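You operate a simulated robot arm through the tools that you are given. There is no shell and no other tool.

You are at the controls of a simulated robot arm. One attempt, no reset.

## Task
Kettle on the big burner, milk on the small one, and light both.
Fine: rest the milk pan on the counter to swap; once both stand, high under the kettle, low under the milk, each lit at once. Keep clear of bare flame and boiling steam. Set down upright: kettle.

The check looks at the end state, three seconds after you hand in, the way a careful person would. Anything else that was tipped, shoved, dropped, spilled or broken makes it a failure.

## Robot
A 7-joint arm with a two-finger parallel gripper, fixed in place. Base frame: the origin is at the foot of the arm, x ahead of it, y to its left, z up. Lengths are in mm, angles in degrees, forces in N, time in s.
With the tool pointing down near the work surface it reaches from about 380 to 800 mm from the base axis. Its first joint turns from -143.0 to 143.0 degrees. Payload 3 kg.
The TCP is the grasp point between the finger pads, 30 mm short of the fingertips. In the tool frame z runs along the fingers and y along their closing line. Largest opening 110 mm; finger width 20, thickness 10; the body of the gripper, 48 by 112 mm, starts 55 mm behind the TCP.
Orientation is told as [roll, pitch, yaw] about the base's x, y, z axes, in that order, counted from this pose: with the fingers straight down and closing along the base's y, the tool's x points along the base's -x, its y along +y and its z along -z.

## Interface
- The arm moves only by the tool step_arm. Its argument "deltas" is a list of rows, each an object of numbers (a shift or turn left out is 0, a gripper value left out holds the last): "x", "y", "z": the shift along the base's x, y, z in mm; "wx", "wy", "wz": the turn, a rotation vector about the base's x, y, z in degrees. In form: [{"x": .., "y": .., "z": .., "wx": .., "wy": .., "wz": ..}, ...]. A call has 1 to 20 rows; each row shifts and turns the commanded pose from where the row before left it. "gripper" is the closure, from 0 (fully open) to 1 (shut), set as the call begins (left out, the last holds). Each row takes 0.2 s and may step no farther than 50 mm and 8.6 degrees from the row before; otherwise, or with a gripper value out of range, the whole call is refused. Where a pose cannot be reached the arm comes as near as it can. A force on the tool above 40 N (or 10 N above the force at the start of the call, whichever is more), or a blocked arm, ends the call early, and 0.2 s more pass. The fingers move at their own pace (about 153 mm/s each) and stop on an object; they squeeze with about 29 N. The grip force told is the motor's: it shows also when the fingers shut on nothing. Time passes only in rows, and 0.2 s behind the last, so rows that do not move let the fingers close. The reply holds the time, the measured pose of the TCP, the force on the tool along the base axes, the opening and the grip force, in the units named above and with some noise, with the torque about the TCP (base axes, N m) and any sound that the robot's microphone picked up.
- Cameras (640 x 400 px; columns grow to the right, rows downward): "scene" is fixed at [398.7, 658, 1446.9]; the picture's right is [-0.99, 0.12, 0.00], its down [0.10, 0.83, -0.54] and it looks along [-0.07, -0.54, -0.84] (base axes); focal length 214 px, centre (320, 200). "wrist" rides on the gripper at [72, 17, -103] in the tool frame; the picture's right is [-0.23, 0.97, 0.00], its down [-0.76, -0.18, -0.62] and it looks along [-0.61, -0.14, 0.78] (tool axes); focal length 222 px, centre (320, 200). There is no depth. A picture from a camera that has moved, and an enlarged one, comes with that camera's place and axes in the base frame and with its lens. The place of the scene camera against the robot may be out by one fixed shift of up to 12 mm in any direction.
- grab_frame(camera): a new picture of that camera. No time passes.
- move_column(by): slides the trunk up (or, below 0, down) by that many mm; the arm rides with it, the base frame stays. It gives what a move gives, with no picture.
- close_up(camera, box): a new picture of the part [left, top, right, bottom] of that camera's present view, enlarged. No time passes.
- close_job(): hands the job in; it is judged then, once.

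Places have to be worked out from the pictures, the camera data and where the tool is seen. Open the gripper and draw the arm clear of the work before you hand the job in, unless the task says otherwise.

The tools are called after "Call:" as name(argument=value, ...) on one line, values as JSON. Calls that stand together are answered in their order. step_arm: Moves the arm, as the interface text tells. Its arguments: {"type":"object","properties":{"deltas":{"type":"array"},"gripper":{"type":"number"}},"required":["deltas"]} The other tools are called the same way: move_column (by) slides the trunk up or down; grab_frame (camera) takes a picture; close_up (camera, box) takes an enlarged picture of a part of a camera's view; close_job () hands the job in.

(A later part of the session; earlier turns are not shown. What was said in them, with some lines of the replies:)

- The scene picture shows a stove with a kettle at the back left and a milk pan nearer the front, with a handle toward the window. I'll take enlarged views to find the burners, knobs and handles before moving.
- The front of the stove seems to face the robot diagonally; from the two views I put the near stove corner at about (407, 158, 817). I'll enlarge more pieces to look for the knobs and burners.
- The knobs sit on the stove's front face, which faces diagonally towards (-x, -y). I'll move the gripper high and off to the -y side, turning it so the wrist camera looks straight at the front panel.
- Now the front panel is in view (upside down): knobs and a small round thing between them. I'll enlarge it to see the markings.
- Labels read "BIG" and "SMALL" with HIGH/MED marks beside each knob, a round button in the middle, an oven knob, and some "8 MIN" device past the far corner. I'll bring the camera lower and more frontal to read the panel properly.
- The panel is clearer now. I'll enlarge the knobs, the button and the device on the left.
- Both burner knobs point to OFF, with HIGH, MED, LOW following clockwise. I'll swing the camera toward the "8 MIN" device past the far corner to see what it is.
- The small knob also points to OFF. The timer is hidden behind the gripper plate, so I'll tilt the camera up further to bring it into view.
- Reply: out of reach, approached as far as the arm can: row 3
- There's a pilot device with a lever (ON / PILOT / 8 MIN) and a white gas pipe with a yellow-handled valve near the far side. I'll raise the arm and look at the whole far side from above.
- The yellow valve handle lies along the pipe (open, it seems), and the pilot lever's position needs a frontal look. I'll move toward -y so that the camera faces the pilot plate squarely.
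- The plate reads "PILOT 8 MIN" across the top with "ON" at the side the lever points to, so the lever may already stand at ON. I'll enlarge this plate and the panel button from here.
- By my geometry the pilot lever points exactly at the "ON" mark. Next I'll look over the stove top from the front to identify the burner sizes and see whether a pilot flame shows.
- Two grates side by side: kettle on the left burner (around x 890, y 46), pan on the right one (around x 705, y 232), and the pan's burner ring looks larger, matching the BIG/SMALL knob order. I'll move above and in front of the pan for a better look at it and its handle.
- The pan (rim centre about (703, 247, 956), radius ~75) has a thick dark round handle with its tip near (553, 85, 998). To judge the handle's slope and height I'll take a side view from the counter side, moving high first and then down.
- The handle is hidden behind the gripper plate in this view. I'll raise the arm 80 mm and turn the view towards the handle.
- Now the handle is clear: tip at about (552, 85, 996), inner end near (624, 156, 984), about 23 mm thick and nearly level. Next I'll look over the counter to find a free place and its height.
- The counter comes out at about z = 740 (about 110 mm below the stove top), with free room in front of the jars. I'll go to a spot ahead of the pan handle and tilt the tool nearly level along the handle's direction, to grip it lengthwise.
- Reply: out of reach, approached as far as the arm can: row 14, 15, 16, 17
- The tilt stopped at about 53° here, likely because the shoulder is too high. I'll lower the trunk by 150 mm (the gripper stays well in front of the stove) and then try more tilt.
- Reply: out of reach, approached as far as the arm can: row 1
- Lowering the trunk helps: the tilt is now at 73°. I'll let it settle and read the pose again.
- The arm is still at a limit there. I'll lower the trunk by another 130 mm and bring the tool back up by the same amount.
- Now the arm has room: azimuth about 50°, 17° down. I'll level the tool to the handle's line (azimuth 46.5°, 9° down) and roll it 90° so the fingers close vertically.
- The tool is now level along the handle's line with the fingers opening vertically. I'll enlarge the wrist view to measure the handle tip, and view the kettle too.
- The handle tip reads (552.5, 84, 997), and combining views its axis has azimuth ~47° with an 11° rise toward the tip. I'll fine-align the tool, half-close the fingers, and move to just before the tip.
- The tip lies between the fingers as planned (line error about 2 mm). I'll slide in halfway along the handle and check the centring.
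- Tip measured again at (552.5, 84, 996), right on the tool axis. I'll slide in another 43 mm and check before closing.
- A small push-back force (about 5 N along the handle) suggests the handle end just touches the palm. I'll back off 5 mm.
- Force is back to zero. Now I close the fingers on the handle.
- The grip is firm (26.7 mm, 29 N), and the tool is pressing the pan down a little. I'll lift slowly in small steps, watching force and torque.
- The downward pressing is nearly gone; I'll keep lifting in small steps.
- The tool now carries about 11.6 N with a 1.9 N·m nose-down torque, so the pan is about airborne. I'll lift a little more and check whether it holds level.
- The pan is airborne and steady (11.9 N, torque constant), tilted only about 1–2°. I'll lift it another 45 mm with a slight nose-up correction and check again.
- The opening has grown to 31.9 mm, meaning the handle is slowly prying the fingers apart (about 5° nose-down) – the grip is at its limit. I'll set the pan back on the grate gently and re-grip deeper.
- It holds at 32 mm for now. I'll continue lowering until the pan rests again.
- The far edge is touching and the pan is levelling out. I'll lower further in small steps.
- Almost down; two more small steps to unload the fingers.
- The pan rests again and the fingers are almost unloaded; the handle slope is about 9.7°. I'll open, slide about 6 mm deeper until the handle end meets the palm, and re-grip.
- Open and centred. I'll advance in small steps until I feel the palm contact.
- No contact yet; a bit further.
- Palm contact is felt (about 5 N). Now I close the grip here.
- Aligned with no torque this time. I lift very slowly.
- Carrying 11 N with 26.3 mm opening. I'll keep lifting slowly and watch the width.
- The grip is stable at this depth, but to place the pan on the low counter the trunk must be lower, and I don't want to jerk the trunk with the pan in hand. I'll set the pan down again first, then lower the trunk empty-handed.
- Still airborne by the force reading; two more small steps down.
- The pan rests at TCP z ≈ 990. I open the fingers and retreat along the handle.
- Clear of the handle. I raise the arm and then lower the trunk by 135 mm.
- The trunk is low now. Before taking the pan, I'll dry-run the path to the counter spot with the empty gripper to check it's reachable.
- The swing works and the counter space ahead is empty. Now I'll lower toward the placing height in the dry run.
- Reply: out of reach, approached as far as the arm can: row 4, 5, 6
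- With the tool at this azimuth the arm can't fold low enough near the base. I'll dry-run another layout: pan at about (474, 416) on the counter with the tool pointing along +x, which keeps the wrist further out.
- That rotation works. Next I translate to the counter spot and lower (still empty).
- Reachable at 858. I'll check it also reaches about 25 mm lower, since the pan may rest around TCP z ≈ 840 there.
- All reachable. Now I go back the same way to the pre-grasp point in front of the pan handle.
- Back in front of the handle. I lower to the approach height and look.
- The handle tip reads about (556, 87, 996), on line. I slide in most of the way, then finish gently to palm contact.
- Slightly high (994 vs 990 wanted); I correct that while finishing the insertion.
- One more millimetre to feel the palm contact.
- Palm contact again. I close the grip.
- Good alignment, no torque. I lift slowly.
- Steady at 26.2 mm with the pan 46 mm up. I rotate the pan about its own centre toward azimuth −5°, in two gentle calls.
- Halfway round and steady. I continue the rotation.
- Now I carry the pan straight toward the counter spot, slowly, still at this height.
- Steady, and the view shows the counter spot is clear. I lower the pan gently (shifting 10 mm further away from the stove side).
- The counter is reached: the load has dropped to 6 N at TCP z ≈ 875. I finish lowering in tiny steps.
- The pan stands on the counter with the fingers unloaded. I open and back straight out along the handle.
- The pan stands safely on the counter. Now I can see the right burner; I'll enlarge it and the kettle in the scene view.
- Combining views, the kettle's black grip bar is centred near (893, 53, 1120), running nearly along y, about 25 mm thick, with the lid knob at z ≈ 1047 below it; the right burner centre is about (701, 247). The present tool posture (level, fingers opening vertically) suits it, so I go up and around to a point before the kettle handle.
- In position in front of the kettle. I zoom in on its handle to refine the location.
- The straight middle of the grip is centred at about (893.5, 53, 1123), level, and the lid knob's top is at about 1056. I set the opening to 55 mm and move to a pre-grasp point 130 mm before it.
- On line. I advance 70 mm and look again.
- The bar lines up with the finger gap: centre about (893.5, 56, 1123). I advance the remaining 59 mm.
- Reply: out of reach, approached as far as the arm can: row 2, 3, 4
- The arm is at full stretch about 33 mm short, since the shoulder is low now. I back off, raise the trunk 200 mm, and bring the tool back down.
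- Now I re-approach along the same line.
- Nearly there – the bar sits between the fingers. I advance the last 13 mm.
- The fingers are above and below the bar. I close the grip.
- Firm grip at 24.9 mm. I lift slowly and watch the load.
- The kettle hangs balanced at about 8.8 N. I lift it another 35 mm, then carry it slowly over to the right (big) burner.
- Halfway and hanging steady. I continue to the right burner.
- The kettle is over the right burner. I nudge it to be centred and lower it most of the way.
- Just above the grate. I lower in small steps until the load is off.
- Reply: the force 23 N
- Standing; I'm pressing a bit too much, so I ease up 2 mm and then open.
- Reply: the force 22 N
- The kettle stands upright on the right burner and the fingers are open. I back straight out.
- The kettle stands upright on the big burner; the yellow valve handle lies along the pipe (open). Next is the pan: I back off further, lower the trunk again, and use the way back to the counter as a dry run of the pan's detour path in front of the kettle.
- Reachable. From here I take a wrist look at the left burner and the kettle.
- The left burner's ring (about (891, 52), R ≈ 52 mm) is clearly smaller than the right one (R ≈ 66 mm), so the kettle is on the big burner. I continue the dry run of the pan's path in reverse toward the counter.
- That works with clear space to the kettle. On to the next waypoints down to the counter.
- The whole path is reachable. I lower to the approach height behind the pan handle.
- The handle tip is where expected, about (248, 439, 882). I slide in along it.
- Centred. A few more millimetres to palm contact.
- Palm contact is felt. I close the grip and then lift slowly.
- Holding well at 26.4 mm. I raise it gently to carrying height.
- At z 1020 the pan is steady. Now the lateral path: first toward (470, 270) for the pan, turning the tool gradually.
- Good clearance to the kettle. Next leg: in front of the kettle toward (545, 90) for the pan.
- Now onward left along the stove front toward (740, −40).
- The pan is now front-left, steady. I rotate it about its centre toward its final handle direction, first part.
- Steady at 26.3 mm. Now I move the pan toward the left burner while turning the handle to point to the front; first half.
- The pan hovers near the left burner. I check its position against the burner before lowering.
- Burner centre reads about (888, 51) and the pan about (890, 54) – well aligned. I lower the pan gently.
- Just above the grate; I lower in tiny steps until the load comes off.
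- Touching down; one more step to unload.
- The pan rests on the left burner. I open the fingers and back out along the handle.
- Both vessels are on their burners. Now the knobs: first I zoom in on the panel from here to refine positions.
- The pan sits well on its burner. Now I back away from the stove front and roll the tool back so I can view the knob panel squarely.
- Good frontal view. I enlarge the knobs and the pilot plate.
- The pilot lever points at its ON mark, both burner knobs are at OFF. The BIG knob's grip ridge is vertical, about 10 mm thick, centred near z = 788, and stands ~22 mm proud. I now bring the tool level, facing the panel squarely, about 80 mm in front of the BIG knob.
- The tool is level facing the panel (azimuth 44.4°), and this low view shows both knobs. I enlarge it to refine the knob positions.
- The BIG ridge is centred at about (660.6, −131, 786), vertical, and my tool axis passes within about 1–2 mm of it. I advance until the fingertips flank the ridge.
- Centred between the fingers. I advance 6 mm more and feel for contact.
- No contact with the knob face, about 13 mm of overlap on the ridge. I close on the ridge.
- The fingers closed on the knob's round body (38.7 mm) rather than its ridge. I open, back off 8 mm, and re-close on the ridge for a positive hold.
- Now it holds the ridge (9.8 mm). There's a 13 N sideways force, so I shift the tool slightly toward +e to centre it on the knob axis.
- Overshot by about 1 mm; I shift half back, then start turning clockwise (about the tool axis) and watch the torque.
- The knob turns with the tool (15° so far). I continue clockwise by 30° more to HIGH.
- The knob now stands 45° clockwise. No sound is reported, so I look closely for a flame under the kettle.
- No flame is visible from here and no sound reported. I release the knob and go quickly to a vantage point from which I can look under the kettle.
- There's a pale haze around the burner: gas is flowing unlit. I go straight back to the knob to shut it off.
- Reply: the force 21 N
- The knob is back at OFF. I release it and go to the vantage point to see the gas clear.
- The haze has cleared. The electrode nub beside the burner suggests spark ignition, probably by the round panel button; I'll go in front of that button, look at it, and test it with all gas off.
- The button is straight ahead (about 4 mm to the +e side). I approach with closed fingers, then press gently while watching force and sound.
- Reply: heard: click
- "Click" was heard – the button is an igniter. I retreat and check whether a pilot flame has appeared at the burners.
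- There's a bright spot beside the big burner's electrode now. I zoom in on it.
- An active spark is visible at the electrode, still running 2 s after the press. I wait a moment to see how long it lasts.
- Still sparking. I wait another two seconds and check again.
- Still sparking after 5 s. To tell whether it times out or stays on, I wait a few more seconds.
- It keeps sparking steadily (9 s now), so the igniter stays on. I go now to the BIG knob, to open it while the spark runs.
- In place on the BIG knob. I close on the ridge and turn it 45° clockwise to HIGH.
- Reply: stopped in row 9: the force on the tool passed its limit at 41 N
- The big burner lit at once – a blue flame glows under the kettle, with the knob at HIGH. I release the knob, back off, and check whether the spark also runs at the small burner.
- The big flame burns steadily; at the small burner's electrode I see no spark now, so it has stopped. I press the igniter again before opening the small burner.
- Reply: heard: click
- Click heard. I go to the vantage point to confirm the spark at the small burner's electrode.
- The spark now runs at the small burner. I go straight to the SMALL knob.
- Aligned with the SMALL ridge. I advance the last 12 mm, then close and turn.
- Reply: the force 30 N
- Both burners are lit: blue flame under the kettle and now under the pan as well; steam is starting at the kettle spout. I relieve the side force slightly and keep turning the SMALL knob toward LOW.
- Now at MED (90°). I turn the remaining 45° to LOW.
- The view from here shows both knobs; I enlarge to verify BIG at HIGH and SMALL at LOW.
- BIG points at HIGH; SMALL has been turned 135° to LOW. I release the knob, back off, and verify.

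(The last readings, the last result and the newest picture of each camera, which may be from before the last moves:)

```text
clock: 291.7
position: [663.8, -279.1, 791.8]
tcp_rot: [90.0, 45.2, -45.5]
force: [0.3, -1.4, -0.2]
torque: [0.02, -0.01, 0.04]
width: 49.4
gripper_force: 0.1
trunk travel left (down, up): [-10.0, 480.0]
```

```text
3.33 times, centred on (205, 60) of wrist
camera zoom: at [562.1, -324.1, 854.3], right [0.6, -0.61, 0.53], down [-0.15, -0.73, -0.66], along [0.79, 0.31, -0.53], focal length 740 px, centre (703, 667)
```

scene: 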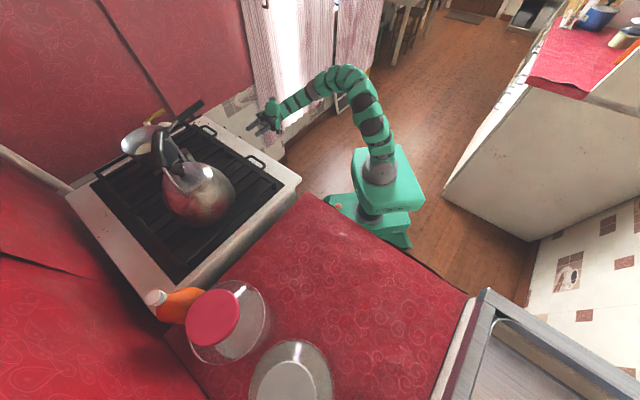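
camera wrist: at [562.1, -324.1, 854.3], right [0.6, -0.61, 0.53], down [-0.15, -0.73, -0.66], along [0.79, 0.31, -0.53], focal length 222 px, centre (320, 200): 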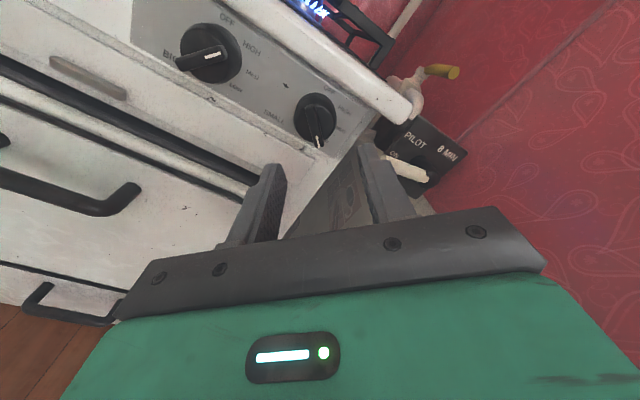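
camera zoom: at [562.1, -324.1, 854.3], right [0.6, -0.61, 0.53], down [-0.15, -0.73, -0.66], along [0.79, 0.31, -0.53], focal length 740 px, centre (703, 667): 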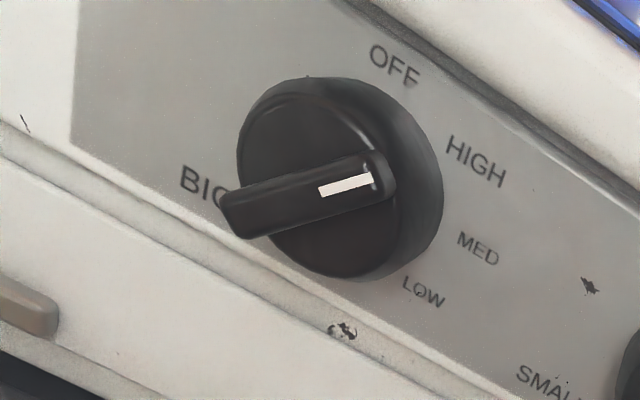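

BIG reads 47° (HIGH) and SMALL 136° (LOW). I now draw the arm well away from the stove, clear of flame and steam, and open the gripper.

Call:
step_arm(deltas=[{"x": -20, "y": -15, "z": 0}, {"x": -35, "y": 0, "z": 10}, {"x": -35, "y": 5, "z": 20}, {"x": -35, "y": 5, "z": 25}, {"x": -35, "y": 10, "z": 30}, {"x": -25, "y": 10, "z": 35}, {"x": -15, "y": 10, "z": 35}, {"x": 0, "y": 10, "z": 35}, {}], gripper=0.0)

Call:
grab_frame(camera="scene")

Call:
close_up(camera="scene", box=[100, 80, 260, 250])

Call:
grab_frame(camera="wrist")

```text
clock: 293.7
position: [461.7, -242.5, 983.6]
tcp_rot: [90.1, 45.0, -45.4]
force: [1.0, 0.1, 0.2]
torque: [0.04, -0.03, 0.02]
width: 110.0
gripper_force: 0.1
trunk travel left (down, up): [-10.0, 480.0]
```

```text
taken
```

scene: 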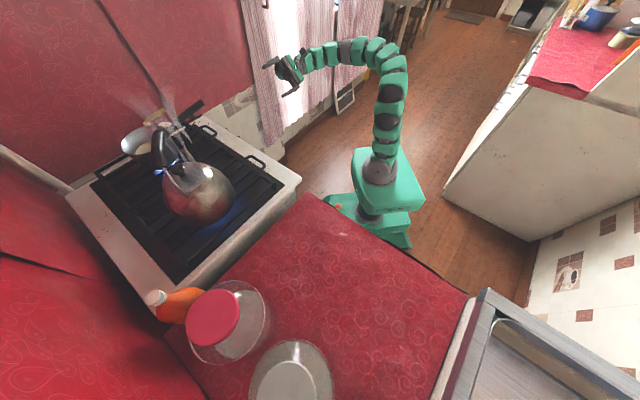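

```text
2.35 times, centred on (180, 165) of scene
camera zoom: at [398.7, 658.0, 1446.9], right [-0.99, 0.12, 0.0], down [0.1, 0.83, -0.54], along [-0.07, -0.54, -0.84], focal length 505 px, centre (649, 282)
```

zoom: 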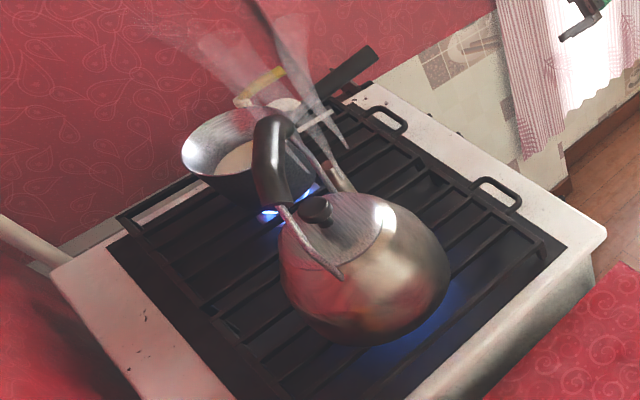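

```text
taken
camera wrist: at [361.3, -287.0, 1044.9], right [0.6, -0.61, 0.53], down [-0.15, -0.73, -0.66], along [0.79, 0.31, -0.53], focal length 222 px, centre (320, 200)
```

wrist: 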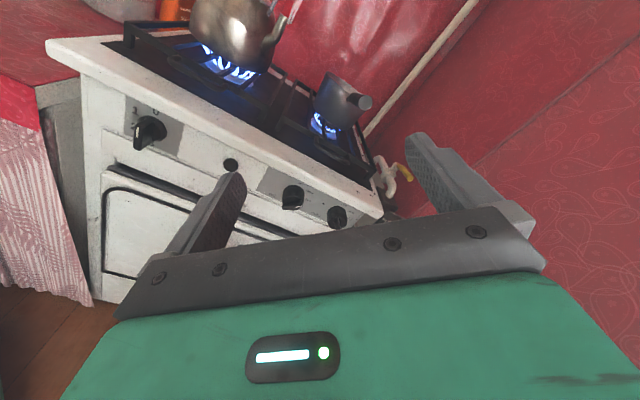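

A fine overall view: flames under both vessels. I enlarge to check each flame and vessel.

Call:
close_up(camera="wrist", box=[160, 0, 400, 160])

Call:
close_up(camera="wrist", box=[100, 90, 380, 250])

Call:
close_up(camera="wrist", box=[290, 70, 390, 150])

```text
2.50 times, centred on (280, 80) of wrist
camera zoom: at [361.3, -287.0, 1044.9], right [0.6, -0.61, 0.53], down [-0.15, -0.73, -0.66], along [0.79, 0.31, -0.53], focal length 555 px, centre (420, 500)
```

zoom: 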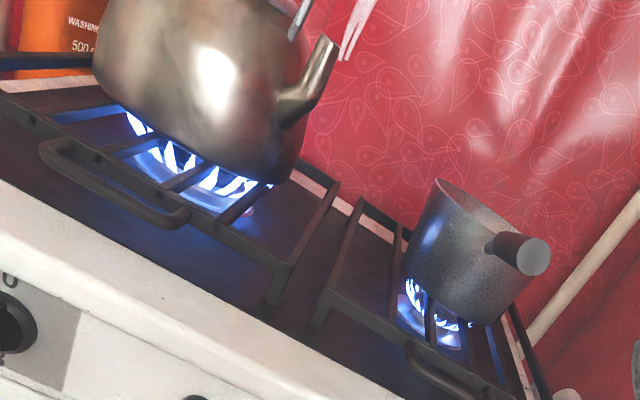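

```text
2.29 times, centred on (240, 170) of wrist
camera zoom: at [361.3, -287.0, 1044.9], right [0.6, -0.61, 0.53], down [-0.15, -0.73, -0.66], along [0.79, 0.31, -0.53], focal length 508 px, centre (503, 269)
```

zoom: 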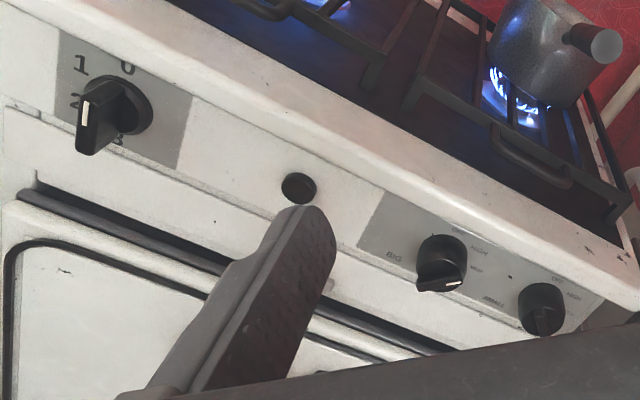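

```text
5.00 times, centred on (340, 110) of wrist
camera zoom: at [361.3, -287.0, 1044.9], right [0.6, -0.61, 0.53], down [-0.15, -0.73, -0.66], along [0.79, 0.31, -0.53], focal length 1111 px, centre (220, 650)
```

zoom: 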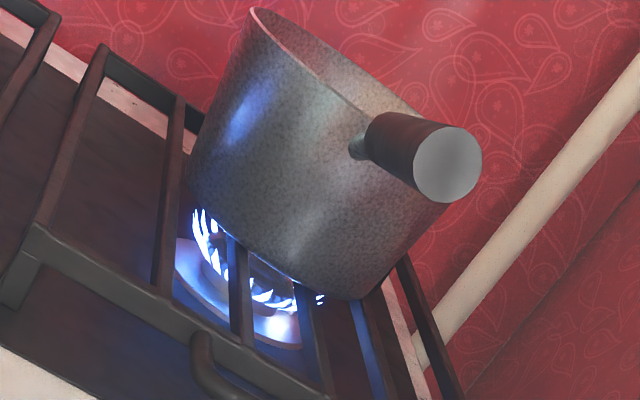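

Both burners are lit: tall flame under the kettle, low flame under the pan, both vessels upright and centred. I move the arm a little further back and wait briefly for the igniter to stop, then take a last look.

Call:
step_arm(deltas=[{"x": -10, "y": -5, "z": 25}, {"x": -10, "y": -5, "z": 25}, {"x": -5, "y": 0, "z": 20}, {}, {}, {}, {}, {}, {}, {}, {}, {}, {}, {}, {}])

Call:
grab_frame(camera="wrist")

Call:
close_up(camera="wrist", box=[160, 0, 400, 180])

Call:
grab_frame(camera="scene")

```text
clock: 296.9
position: [436.7, -254.0, 1052.9]
tcp_rot: [90.1, 45.1, -45.5]
force: [-0.3, 0.0, -0.1]
torque: [0.02, -0.04, 0.0]
width: 110.0
gripper_force: 0.1
trunk travel left (down, up): [-10.0, 480.0]
```

```text
taken
camera wrist: at [336.2, -299.0, 1114.7], right [0.6, -0.61, 0.53], down [-0.15, -0.73, -0.67], along [0.79, 0.31, -0.53], focal length 222 px, centre (320, 200)
```

wrist: 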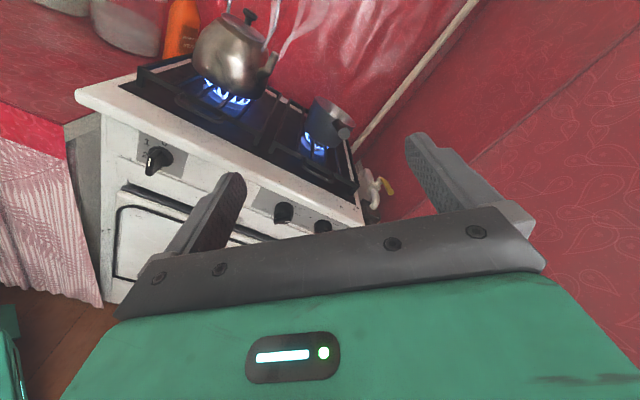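

```text
2.22 times, centred on (280, 90) of wrist
camera zoom: at [336.2, -299.0, 1114.7], right [0.6, -0.61, 0.53], down [-0.15, -0.73, -0.67], along [0.79, 0.31, -0.53], focal length 494 px, centre (409, 444)
```

zoom: 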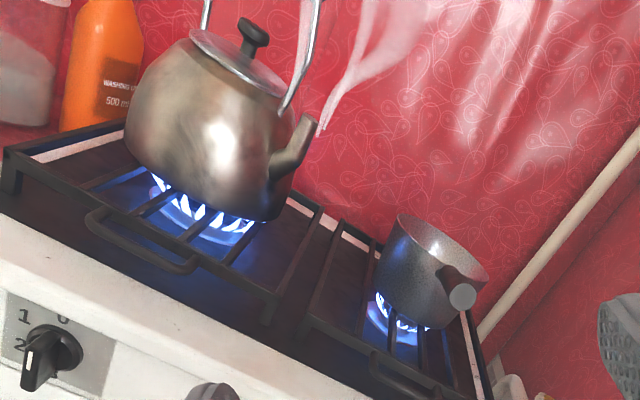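

```text
taken
```

scene: 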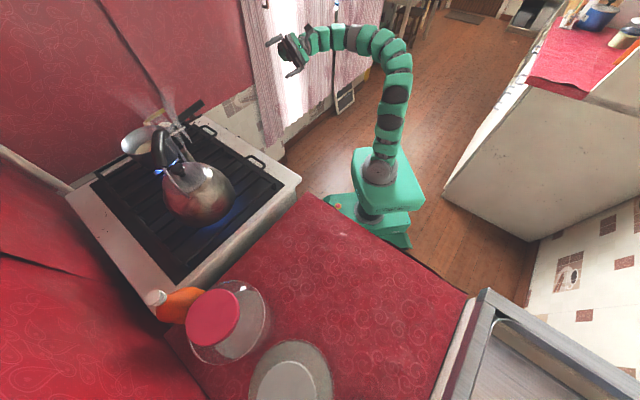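

Everything looks right. One last check: I zoom in on the counter where the pan rested, to be sure nothing was left there.

Call:
close_up(camera="scene", box=[250, 200, 380, 290])

Call:
close_up(camera="scene", box=[100, 90, 220, 180])

```text
4.44 times, centred on (315, 245) of scene
camera zoom: at [398.7, 658.0, 1446.9], right [-0.99, 0.12, 0.0], down [0.1, 0.83, -0.54], along [-0.07, -0.54, -0.84], focal length 953 px, centre (342, 0)
```

zoom: 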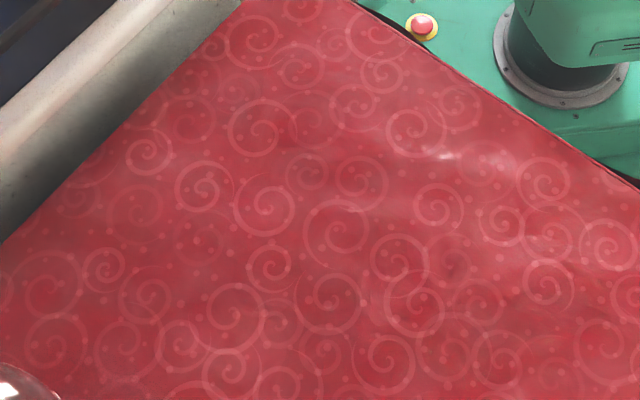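

```text
4.44 times, centred on (160, 135) of scene
camera zoom: at [398.7, 658.0, 1446.9], right [-0.99, 0.12, 0.0], down [0.1, 0.83, -0.54], along [-0.07, -0.54, -0.84], focal length 953 px, centre (1031, 489)
```

zoom: 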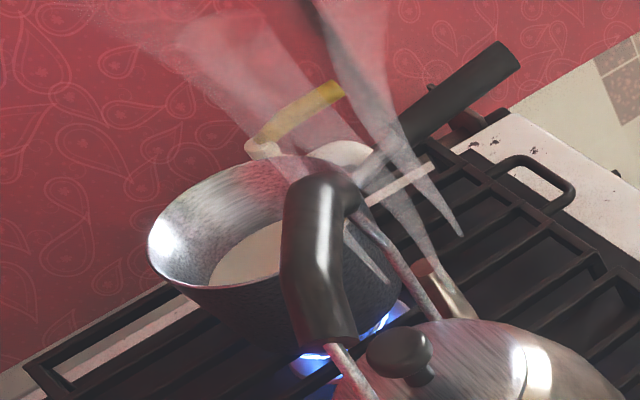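

The counter is clean; the light spot is only a reflection. The kettle stands upright on the big burner at HIGH and the milk pan on the small burner at LOW. Both are lit, the gripper is open and the arm is clear, so I hand the job in.

Call:
close_job()

```text
The job is handed in.
```

The kettle is upright on the big burner at HIGH, and the milk pan is on the small burner at LOW. Both were burning when I handed the job in. The gripper is open and the arm is back from the stove.

- **Unlit gas:** my first try at the big burner did not light. I had taken the pilot, whose lever points to ON, to be burning. Gas ran unlit for about six seconds. I turned the knob off and watched the haze clear. Then I found that the round panel button is the igniter. With it sparking, the big burner lit as I opened its knob, and I pressed it again for the small one.
- **Milk pan:** on the first lift the handle slipped in the grip and the pan tipped about 5°. I set it back down and took a deeper hold. I saw no spill on the counter, and nothing else was knocked or shoved.
- **Steam:** the kettle is already steaming at the spout, toward the front of the stove.
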